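You operate a simulated robot arm through the tools that you are given. There is no shell and no other tool. Be economical: measure what you need, move in short steps, check, and stop when the job is done.

You are at the controls of a simulated robot arm. One attempt, no reset.

Task
Take the white pad from the top of the press bench and put it on top of the bracket on the top of the press bench.

It is judged by the outcome, as a careful person would: the job done as asked, and still so three seconds after it is handed in. It fails if anything else is knocked over, pushed out of place, dropped, spilled or broken.

Robot
A 6-joint arm with a two-finger parallel gripper, fixed in place. Base frame: the origin is at the foot of the arm, x ahead of it, y to its left, z up; the work surface is at about z = 0. Readings come in mm, rad, newtons and seconds.
With the tool pointing down near the work surface it reaches from about 140 to 580 mm from the base axis. Its first joint turns from -1.152 to 1.152 rad. Payload 2.1 kg.
The TCP is the grasp point between the finger pads, 30 mm short of the fingertips. In the tool frame z runs along the fingers and y along their closing line. Largest opening 94 mm; finger width 28, thickness 10; the body of the gripper, 50 by 96 mm, starts 55 mm behind the TCP.
Orientation is that of the tool frame in the base frame, as a unit quaternion [w, x, y, z]. With the fingers straight down and closing along the base's y, the tool's x points along the base's -x, its y along +y and its z along -z.

Tools
- The arm moves only by the tool send_rows. Its argument "motion" is text: rows parted by semicolons, each of 7 numbers parted by spaces: the shift along the tool's x, y, z in mm, then the turn, a rotation vector about the tool's x, y, z in rad, then the opening, from 0 (shut) to 1 (fully open). In form: dx dy dz ax ay az fingers; .... A call has 1 to 10 rows; each row is the pose to reach, as a shift and turn from the pose commanded when the call began, along the tool's axes at that moment. A row lasts 0.2 s, in which the tool goes at most 50 mm and 0.15 rad; a call with a longer step from one row to the next is refused whole, and so is a gripper value outside its range. A pose out of reach is approached as far as the arm can. The call stops where the force on the tool passes 40 N (or 10 N more than at its start, if that is more) or the arm is blocked; 0.2 s more then pass. The fingers move at their own pace (about 72 mm/s each) and stop on an object; they squeeze with about 44 N. The grip force told is the motor's: it shows also when the fingers shut on nothing. Time passes only in rows, and 0.2 s behind the last, so rows that repeat a pose let the fingers close. The reply holds the time, the measured pose of the TCP, the force on the tool along the base axes, the opening and the grip force, in the units named above and with some noise.
- Cameras (640 x 400 px; columns grow to the right, rows downward): "scene" is fixed at [51.4, -367.4, 485.9]; the picture's right is [0.82, -0.57, 0.00], its down [-0.31, -0.45, -0.84] and it looks along [0.48, 0.69, -0.54] (base axes); focal length 327 px, centre (320, 200). "wrist" rides on the gripper at [76, 14, -102] in the tool frame; the picture's right is [-0.18, 0.98, 0.00], its down [-0.75, -0.14, -0.64] and it looks along [-0.63, -0.12, 0.77] (tool axes); focal length 243 px, centre (320, 200). There is no depth. A picture from a camera that has moved, and an enlarged one, comes with that camera's place and axes in the base frame and with its lens.
- get_image(camera): a new picture of that camera. The clock stands still meanwhile.
- inspect(camera, box): a new picture of the part [left, top, right, bottom] of that camera's present view, enlarged. The clock stands still meanwhile.
- job_done(): hands the job in; it is judged then, once.

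Go step by step. Nothing tells you positions but the pictures and the camera data: compare them with the known pose of the tool, close in by small moves and look again before you grip or let go. The budget is 90 turns and 46 pictures, counting those below and the enlarged ones. Unless the task says otherwise, let go and move clear before handing in, and close with one line.

The tools are called by a JSON object that holds its "name" and its "arguments". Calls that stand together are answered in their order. send_rows: Moves the arm, as the interface text tells. Its arguments: {"type":"object","properties":{"motion":{"type":"string"}},"required":["motion"]} The other tools are called the same way: get_image (camera) takes a picture; inspect (camera, box) takes an enlarged picture of a part of a camera's view; job_done () hands the job in.

At the start:

```text
time_s: 0.0
tool_pos: [294.7, 95.4, 236.8]
orientation: [0.0, 0.0, 1.0, 0.0]
contact_force: [0.4, -0.3, -0.5]
width: 93.8
grip_force: 0.0
```

scene: 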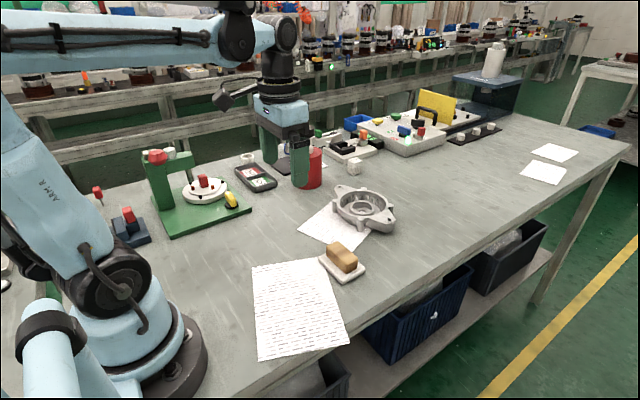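
wrist: 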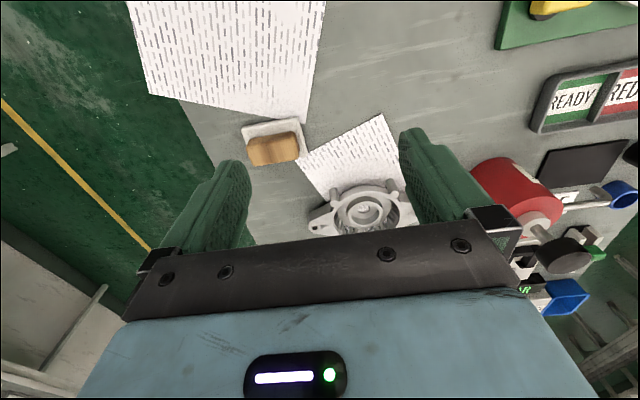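

I see a bench with a green press, a brown block on a white pad, a grey cast part and other items. I'll enlarge the pictures to identify the pad and the bracket.

{"name": "inspect", "arguments": {"camera": "scene", "box": [220, 120, 420, 300]}}

{"name": "inspect", "arguments": {"camera": "scene", "box": [80, 130, 280, 255]}}

{"name": "inspect", "arguments": {"camera": "scene", "box": [320, 40, 520, 165]}}

{"name": "inspect", "arguments": {"camera": "wrist", "box": [220, 90, 440, 240]}}

```text
2.22 times, centred on (320, 210) of scene
camera zoom: at [51.4, -367.4, 485.9], right [0.82, -0.57, 0.0], down [-0.31, -0.45, -0.84], along [0.48, 0.69, -0.54], focal length 727 px, centre (320, 178)
```

zoom: 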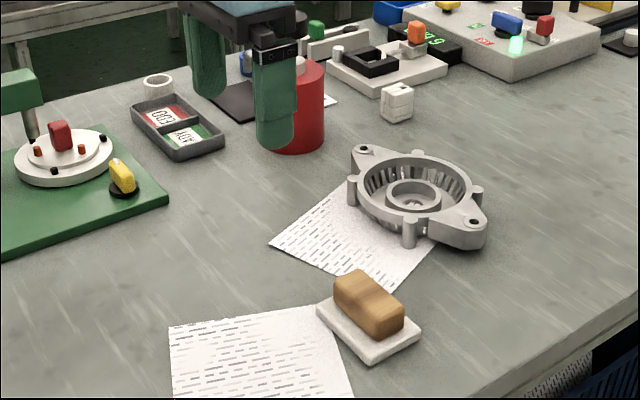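

```text
3.20 times, centred on (180, 192) of scene
camera zoom: at [51.4, -367.4, 485.9], right [0.82, -0.57, 0.0], down [-0.31, -0.45, -0.84], along [0.48, 0.69, -0.54], focal length 1046 px, centre (768, 224)
```

zoom: 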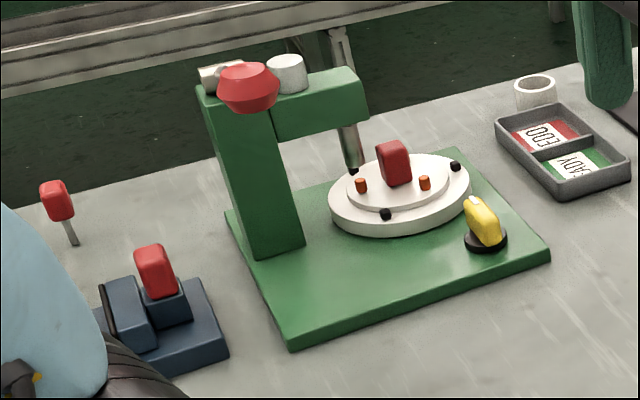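

```text
3.20 times, centred on (420, 102) of scene
camera zoom: at [51.4, -367.4, 485.9], right [0.82, -0.57, 0.0], down [-0.31, -0.45, -0.84], along [0.48, 0.69, -0.54], focal length 1046 px, centre (0, 512)
```

zoom: 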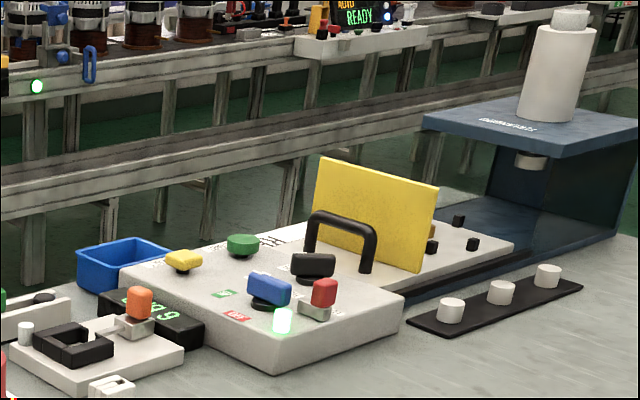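

```text
2.67 times, centred on (330, 165) of wrist
camera zoom: at [218.8, 110.2, 339.2], right [0.18, 0.98, 0.0], down [0.75, -0.14, 0.64], along [0.63, -0.12, -0.77], focal length 647 px, centre (293, 293)
```

zoom: 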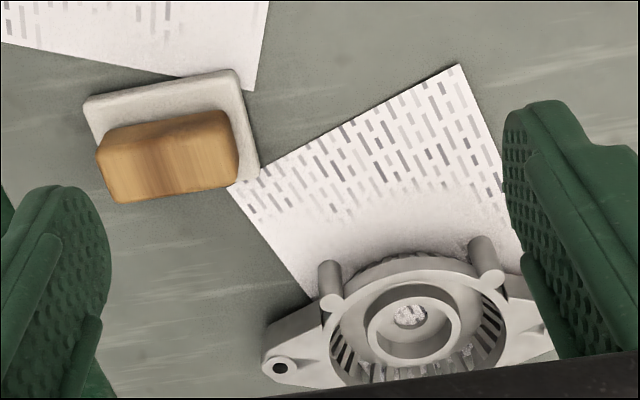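

The pad is the white slab at about (373, 16), with a brown block sitting on it. The bracket is the grey casting at about (515, 117). I'll move over the block, turn to close along x, and look.

{"name": "send_rows", "arguments": {"motion": "-8 -8 4 0 0 -0.15 1; -16 -16 8 0 0 -0.3 1; -24 -24 12 0 0 -0.45 1; -32 -32 16 0 0 -0.6 1; -40 -40 20 0 0 -0.75 1; -48 -48 24 0 0 -0.9 1; -56 -56 28 0 0 -1.05 1; -64 -64 32 0 0 -1.2 1; -72 -72 36 0 0 -1.35 1; -77 -79 37 0 0 -1.5 1"}}

{"name": "get_image", "arguments": {"camera": "wrist"}}

{"name": "get_image", "arguments": {"camera": "scene"}}

```text
time_s: 2.2
tool_pos: [372.7, 18.3, 200.1]
orientation: [0.0, -0.683, 0.731, 0.0]
contact_force: [0.1, -0.1, -0.6]
width: 93.8
grip_force: 0.1
```

```text
39 pictures are left
camera wrist: at [353.1, -57.9, 302.3], right [-0.97, 0.25, 0.0], down [0.19, 0.74, 0.64], along [0.16, 0.62, -0.77], focal length 243 px, centre (320, 200)
```

wrist: 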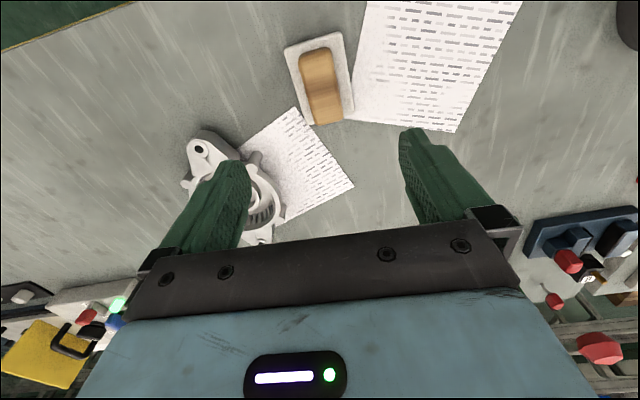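

```text
38 pictures are left
```

scene: 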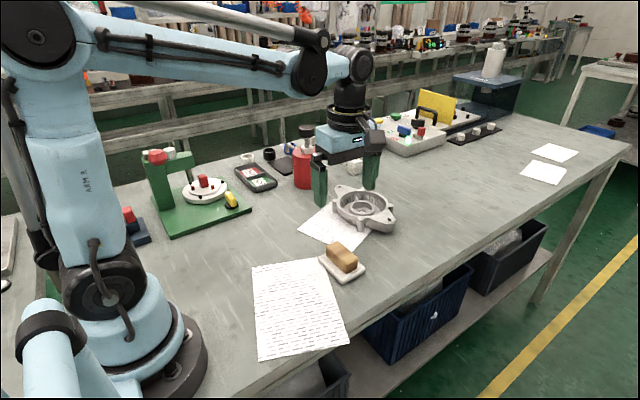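

The block and pad are centred near (371, 15), with the long axis nearly along y. I'll lower to check the block's height and my alignment.

{"name": "send_rows", "arguments": {"motion": "0 1 30 0 0 -0.03 1; 1 1 60 0 0 -0.03 1; 2 1 90 0 0 -0.03 1; 2 1 110 0 0 -0.03 1; 2 1 110 0 0 -0.03 1"}}

{"name": "get_image", "arguments": {"camera": "wrist"}}

{"name": "inspect", "arguments": {"camera": "scene", "box": [260, 140, 420, 300]}}

```text
time_s: 3.4
tool_pos: [371.9, 14.4, 88.9]
orientation: [0.0, -0.693, 0.721, 0.0]
contact_force: [0.0, 0.5, -0.4]
width: 94.2
grip_force: 0.0
```

```text
37 pictures are left
camera wrist: at [353.9, -60.6, 191.9], right [-0.97, 0.22, 0.0], down [0.17, 0.75, 0.64], along [0.14, 0.63, -0.77], focal length 243 px, centre (320, 200)
```

wrist: 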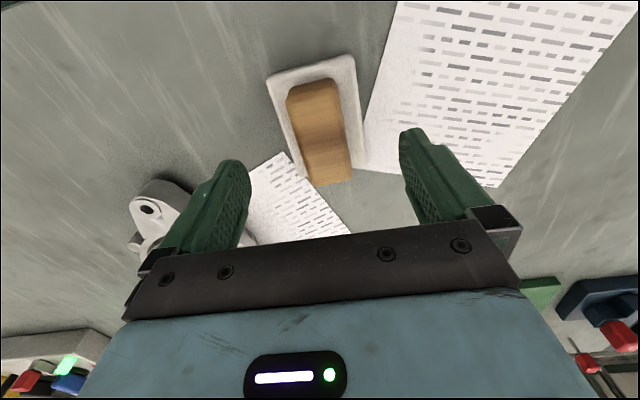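

```text
2.50 times, centred on (340, 220) of scene
camera zoom: at [51.4, -367.4, 485.9], right [0.82, -0.57, 0.0], down [-0.31, -0.45, -0.84], along [0.48, 0.69, -0.54], focal length 818 px, centre (270, 150)
```

zoom: 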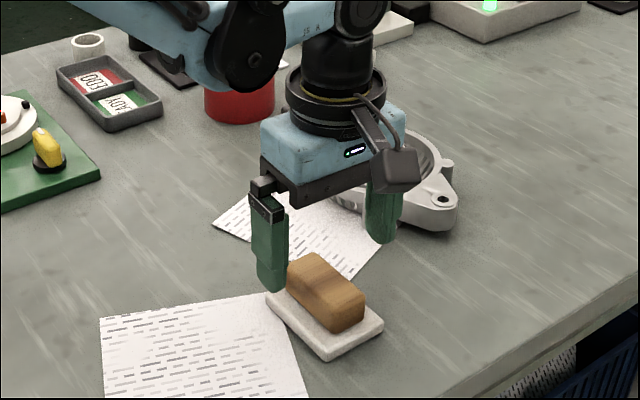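

The tool is centred over the block, whose top is near z=35; the pad is about 10 mm thick. I'll lower until the fingertips are just above the pad and close on the block.

{"name": "send_rows", "arguments": {"motion": "0 0 20 0 0 0 1; 0 0 40 0 0 0 1; 0 0 40 0 0 0 0.7; 0 0 40 0 0 0 0.5; 0 0 40 0 0 0 0.5"}}

{"name": "inspect", "arguments": {"camera": "scene", "box": [280, 190, 400, 290]}}

{"name": "get_image", "arguments": {"camera": "wrist"}}

```text
time_s: 4.6
tool_pos: [371.9, 15.6, 50.6]
orientation: [0.001, -0.693, 0.721, 0.0]
contact_force: [0.4, 0.5, 0.5]
width: 46.9
grip_force: 0.1
```

```text
4.00 times, centred on (340, 240) of scene
camera zoom: at [51.4, -367.4, 485.9], right [0.82, -0.57, 0.0], down [-0.31, -0.45, -0.84], along [0.48, 0.69, -0.54], focal length 1308 px, centre (240, 40)
```

zoom: 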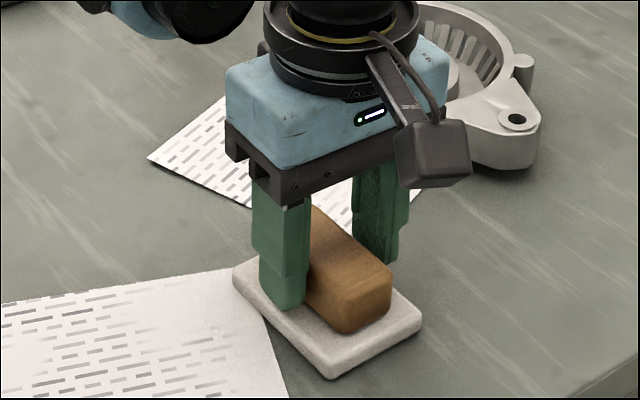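

```text
34 pictures are left
camera wrist: at [354.2, -60.4, 152.1], right [-0.97, 0.22, 0.0], down [0.17, 0.75, 0.64], along [0.14, 0.63, -0.77], focal length 243 px, centre (320, 200)
```

wrist: 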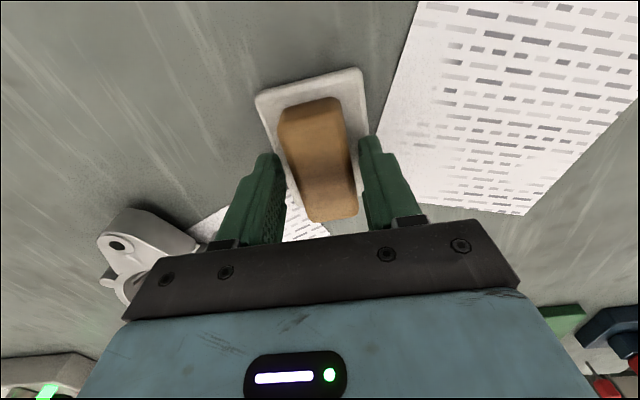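

The fingers straddle the block, just above the pad. Now I'll close, then lift a little to see whether the pad comes along.

{"name": "send_rows", "arguments": {"motion": "0 0 0 0 0 0 0.35; 0 0 0 0 0 0 0.2; 0 0 0 0 0 0 0.1; 0 0 -5 0 0 0 0.1; 0 0 -15 0 0 0 0.1; 0 0 -25 0 0 0 0.1"}}

{"name": "inspect", "arguments": {"camera": "scene", "box": [280, 190, 400, 290]}}

```text
time_s: 6.0
tool_pos: [372.5, 14.8, 74.9]
orientation: [0.0, -0.693, 0.721, 0.0]
contact_force: [0.2, -0.1, -0.2]
width: 32.9
grip_force: 43.9
```

```text
4.00 times, centred on (340, 240) of scene
camera zoom: at [51.4, -367.4, 485.9], right [0.82, -0.57, 0.0], down [-0.31, -0.45, -0.84], along [0.48, 0.69, -0.54], focal length 1308 px, centre (240, 40)
```

zoom: 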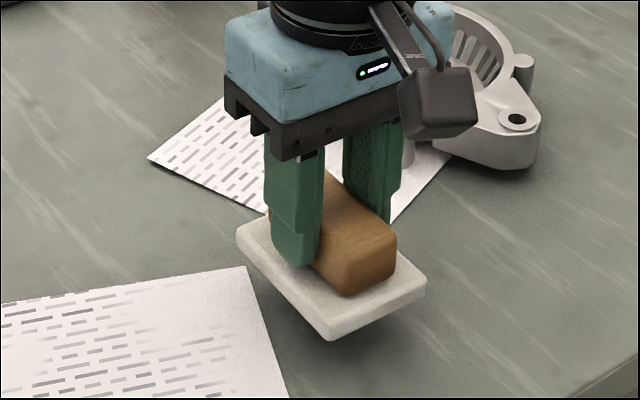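

The pad rises together with the block, so the brown part is the pad's handle and they are one object. I'll lift clear and move nearer the bracket to measure it.

{"name": "send_rows", "arguments": {"motion": "0 0 -40 0 0 0 0.1; 0 0 -80 0 0 0 0.1; -3 -30 -110 0 0 0 0.1; -8 -60 -125 0 0 0 0.1; -8 -78 -125 0 0 0 0.1; -8 -78 -125 0 0 0 0.1"}}

{"name": "get_image", "arguments": {"camera": "wrist"}}

{"name": "get_image", "arguments": {"camera": "scene"}}

```text
time_s: 7.4
tool_pos: [448.8, 20.4, 200.1]
orientation: [0.001, -0.694, 0.72, 0.0]
contact_force: [0.3, 0.2, -1.6]
width: 33.0
grip_force: 44.1
```

```text
32 pictures are left
camera wrist: at [432.2, -55.3, 302.2], right [-0.97, 0.22, 0.0], down [0.17, 0.75, 0.64], along [0.14, 0.63, -0.77], focal length 243 px, centre (320, 200)
```

wrist: 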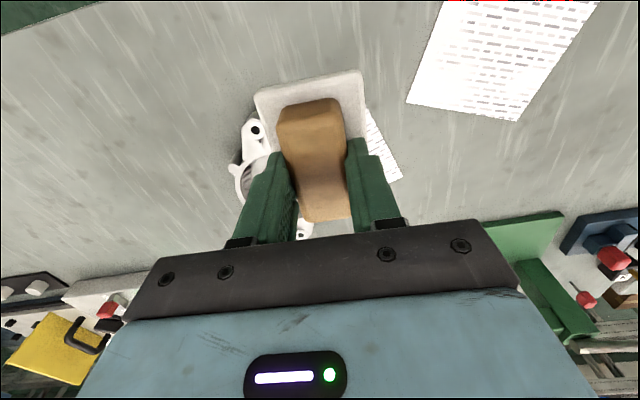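

```text
31 pictures are left
```

scene: 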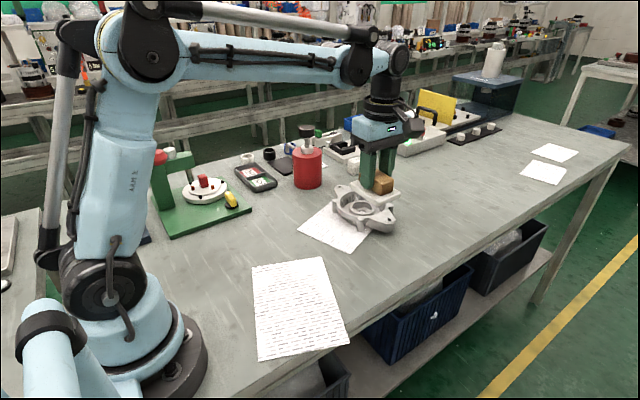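

The held pad hides the bracket, so I'll shift back in x to view it from beside.

{"name": "send_rows", "arguments": {"motion": "0 40 0 0 0 0 0.1; 0 80 0 0 0 0 0.1; 0 115 0 0 0 0 0.1; 0 115 0 0 0 0 0.1; 0 115 0 0 0 0 0.1"}}

{"name": "inspect", "arguments": {"camera": "wrist", "box": [110, 90, 310, 250]}}

{"name": "inspect", "arguments": {"camera": "scene", "box": [315, 165, 415, 245]}}

```text
time_s: 8.6
tool_pos: [335.3, 25.3, 199.7]
orientation: [0.0, -0.693, 0.721, 0.0]
contact_force: [0.6, -0.3, -1.1]
width: 32.7
grip_force: 43.7
```

```text
2.50 times, centred on (210, 170) of wrist
camera zoom: at [317.3, -50.6, 302.9], right [-0.97, 0.22, 0.0], down [0.17, 0.75, 0.64], along [0.14, 0.63, -0.77], focal length 606 px, centre (595, 275)
```

zoom: 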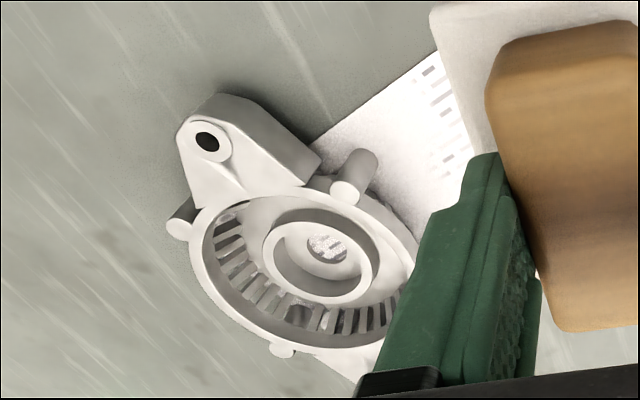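

```text
5.00 times, centred on (365, 205) of scene
camera zoom: at [51.4, -367.4, 485.9], right [0.82, -0.57, 0.0], down [-0.31, -0.45, -0.84], along [0.48, 0.69, -0.54], focal length 1635 px, centre (95, 175)
```

zoom: 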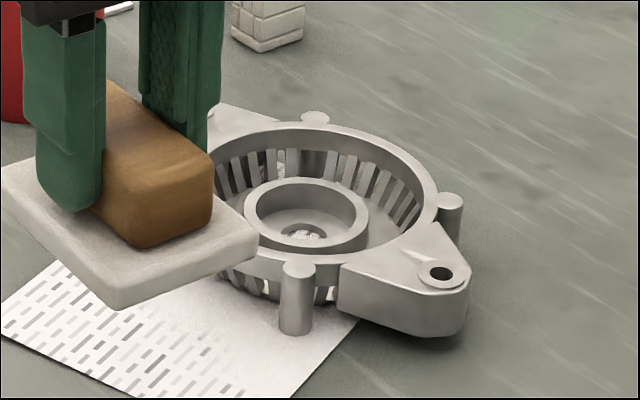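

Triangulating the bracket gives a rim centre of about (530, 135), with the rim top near z=32 and the inner boss near z=15–20. I'll carry the pad over its centre, high up, and look again.

{"name": "send_rows", "arguments": {"motion": "-20 -35 0 0 0 0 0.1; -45 -75 0 0 0 0 0.1; -70 -115 0 0 0 0 0.1; -95 -155 0 0 0 0 0.1; -117 -190 0 0 0 0 0.1; -117 -190 30 0 0 0 0.1; -117 -190 60 0 0 0 0.1; -117 -190 80 0 0 0 0.1; -117 -190 80 0 0 0 0.1"}}

{"name": "inspect", "arguments": {"camera": "scene", "box": [315, 165, 415, 245]}}

{"name": "get_image", "arguments": {"camera": "wrist"}}

```text
time_s: 10.6
tool_pos: [529.5, 133.8, 120.1]
orientation: [0.0, -0.693, 0.721, 0.0]
contact_force: [-0.2, -0.3, -0.9]
width: 33.0
grip_force: 44.2
```

```text
5.00 times, centred on (365, 205) of scene
camera zoom: at [51.4, -367.4, 485.9], right [0.82, -0.57, 0.0], down [-0.31, -0.45, -0.84], along [0.48, 0.69, -0.54], focal length 1635 px, centre (95, 175)
```

zoom: 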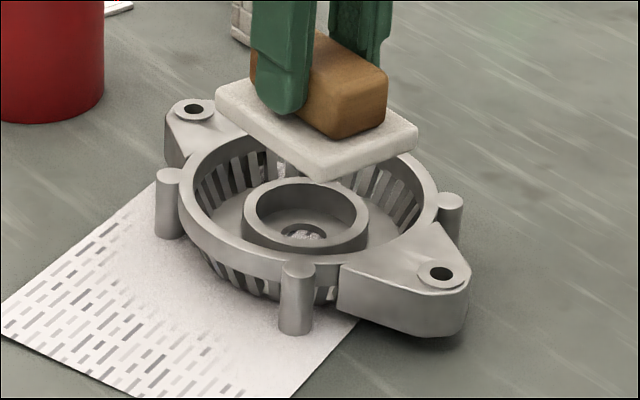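

```text
27 pictures are left
camera wrist: at [511.5, 58.5, 222.2], right [-0.97, 0.22, 0.0], down [0.17, 0.75, 0.64], along [0.14, 0.63, -0.77], focal length 243 px, centre (320, 200)
```

wrist: 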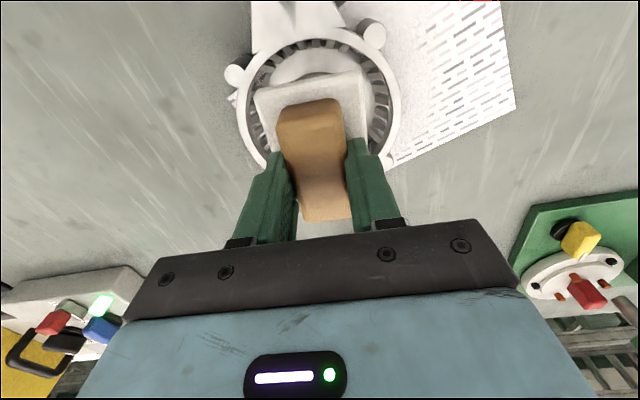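

The pad is well centred above the ring, and both views agree with the centre at (530, 135). I'll lower it slowly toward the inner boss, stopping on contact.

{"name": "send_rows", "arguments": {"motion": "0 -0.5 10 0 0 0 0.1; -1 -0.5 20 0 0 0 0.1; -1 -0.5 28 0 0 0 0.1; -1 -0.5 34 0 0 0 0.1; -1 -0.5 38 0 0 0 0.1; -1 -0.5 42 0 0 0 0.1; -1 -0.5 45 0 0 0 0.1"}}

{"name": "inspect", "arguments": {"camera": "scene", "box": [315, 165, 415, 245]}}

```text
time_s: 12.2
tool_pos: [530.1, 134.8, 75.5]
orientation: [0.0, -0.692, 0.722, 0.0]
contact_force: [-0.6, -0.6, -1.1]
width: 32.8
grip_force: 44.0
```

```text
5.00 times, centred on (365, 205) of scene
camera zoom: at [51.4, -367.4, 485.9], right [0.82, -0.57, 0.0], down [-0.31, -0.45, -0.84], along [0.48, 0.69, -0.54], focal length 1635 px, centre (95, 175)
```

zoom: 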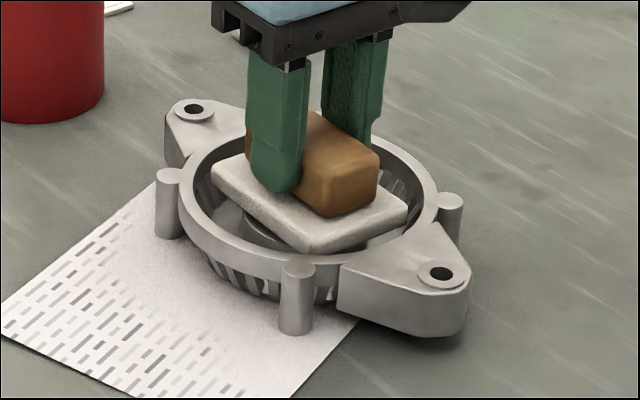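

The pad is inside the ring with clearance all round and no contact yet. I'll continue in small steps until it touches the boss.

{"name": "send_rows", "arguments": {"motion": "0 0 2 0 0 0 0.1; 0 0 3.5 0 0 0 0.1; 0 0 5 0 0 0 0.1; 0 0 6 0 0 0 0.1; 0 0 6 0 0 0 0.1"}}

```text
time_s: 13.2
tool_pos: [528.4, 135.9, 69.7]
orientation: [0.0, -0.692, 0.722, 0.0]
contact_force: [-0.2, 0.0, 8.3]
width: 33.2
grip_force: 43.3
stopped in row 5: the force on the tool passed its limit (the readings are from after the stop); the commanded pose is now the measured one
```

Contact at TCP z≈70, which puts the pad's underside at about z=19, matching the boss. I'll check before letting go.

{"name": "inspect", "arguments": {"camera": "scene", "box": [315, 165, 415, 245]}}

{"name": "get_image", "arguments": {"camera": "wrist"}}

```text
5.00 times, centred on (365, 205) of scene
camera zoom: at [51.4, -367.4, 485.9], right [0.82, -0.57, 0.0], down [-0.31, -0.45, -0.84], along [0.48, 0.69, -0.54], focal length 1635 px, centre (95, 175)
```

zoom: 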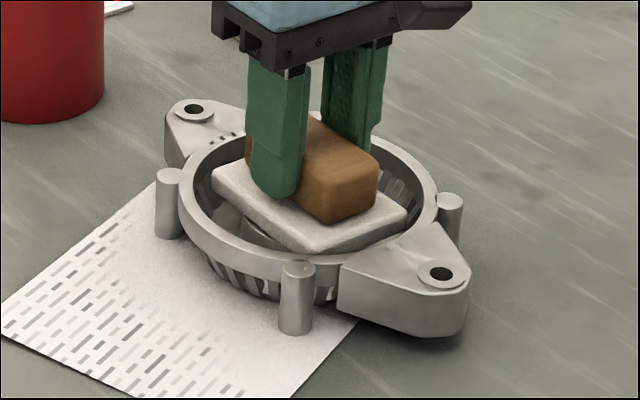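

```text
24 pictures are left
camera wrist: at [512.1, 59.3, 173.7], right [-0.97, 0.22, 0.0], down [0.17, 0.75, 0.64], along [0.14, 0.63, -0.77], focal length 243 px, centre (320, 200)
```

wrist: 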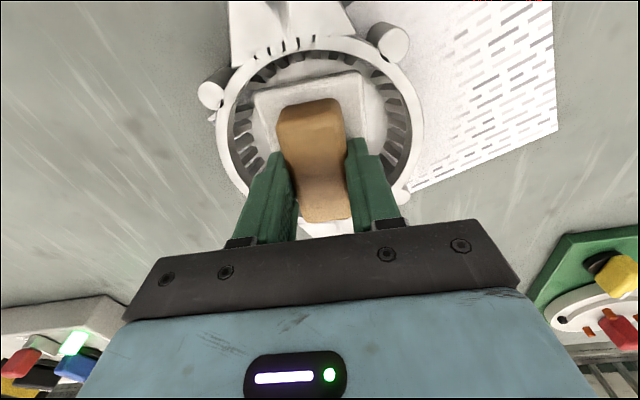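

The pad sits flat and centred inside the ring, on the boss. I'll open the fingers moderately and retreat straight up.

{"name": "send_rows", "arguments": {"motion": "0 0 0 0 0 0 0.4; 0 0 0 0 0 0 0.55; 0 0 0 0 0 0 0.6; 0 0 -15 0 0 0 0.6; 0 0 -45 0 0 0 0.6; 0 0 -85 0 0 0 0.6; 0 0 -125 0 0 0 0.6; 0 40 -140 0 0 0 0.6; 0 85 -140 0 0 0 0.6; 0 85 -140 0 0 0 0.6"}}

{"name": "inspect", "arguments": {"camera": "scene", "box": [315, 165, 415, 245]}}

{"name": "get_image", "arguments": {"camera": "scene"}}

```text
time_s: 15.4
tool_pos: [444.6, 139.0, 210.0]
orientation: [-0.001, -0.693, 0.721, 0.0]
contact_force: [0.2, 0.3, -0.1]
width: 56.3
grip_force: 0.0
```

```text
5.00 times, centred on (365, 205) of scene
camera zoom: at [51.4, -367.4, 485.9], right [0.82, -0.57, 0.0], down [-0.31, -0.45, -0.84], along [0.48, 0.69, -0.54], focal length 1635 px, centre (95, 175)
```

zoom: 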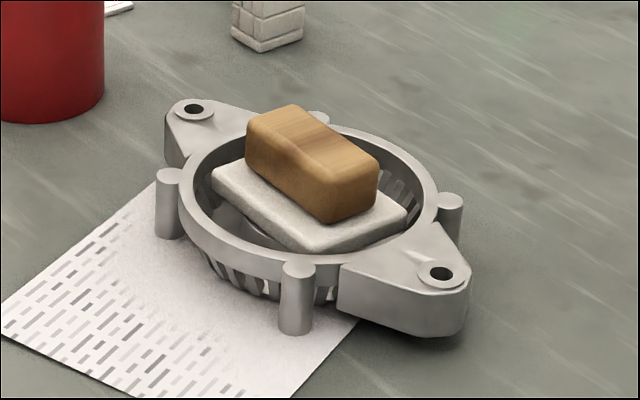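

```text
22 pictures are left
```

scene: 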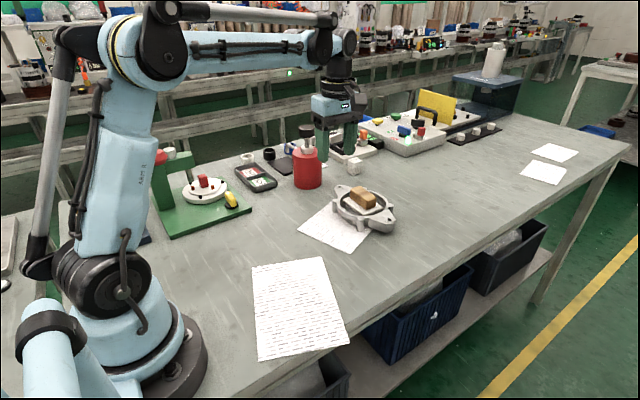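

The pad rests steadily in the bracket, nothing else has moved, and the arm is clear. I'm handing the job in.

{"name": "job_done", "arguments": {}}

```text
The job is handed in.
```

The white pad, with its attached brown handle, is on the bracket: it lies flat and centred on the inner boss, slightly below the outer rim, and nothing else on the bench was disturbed.
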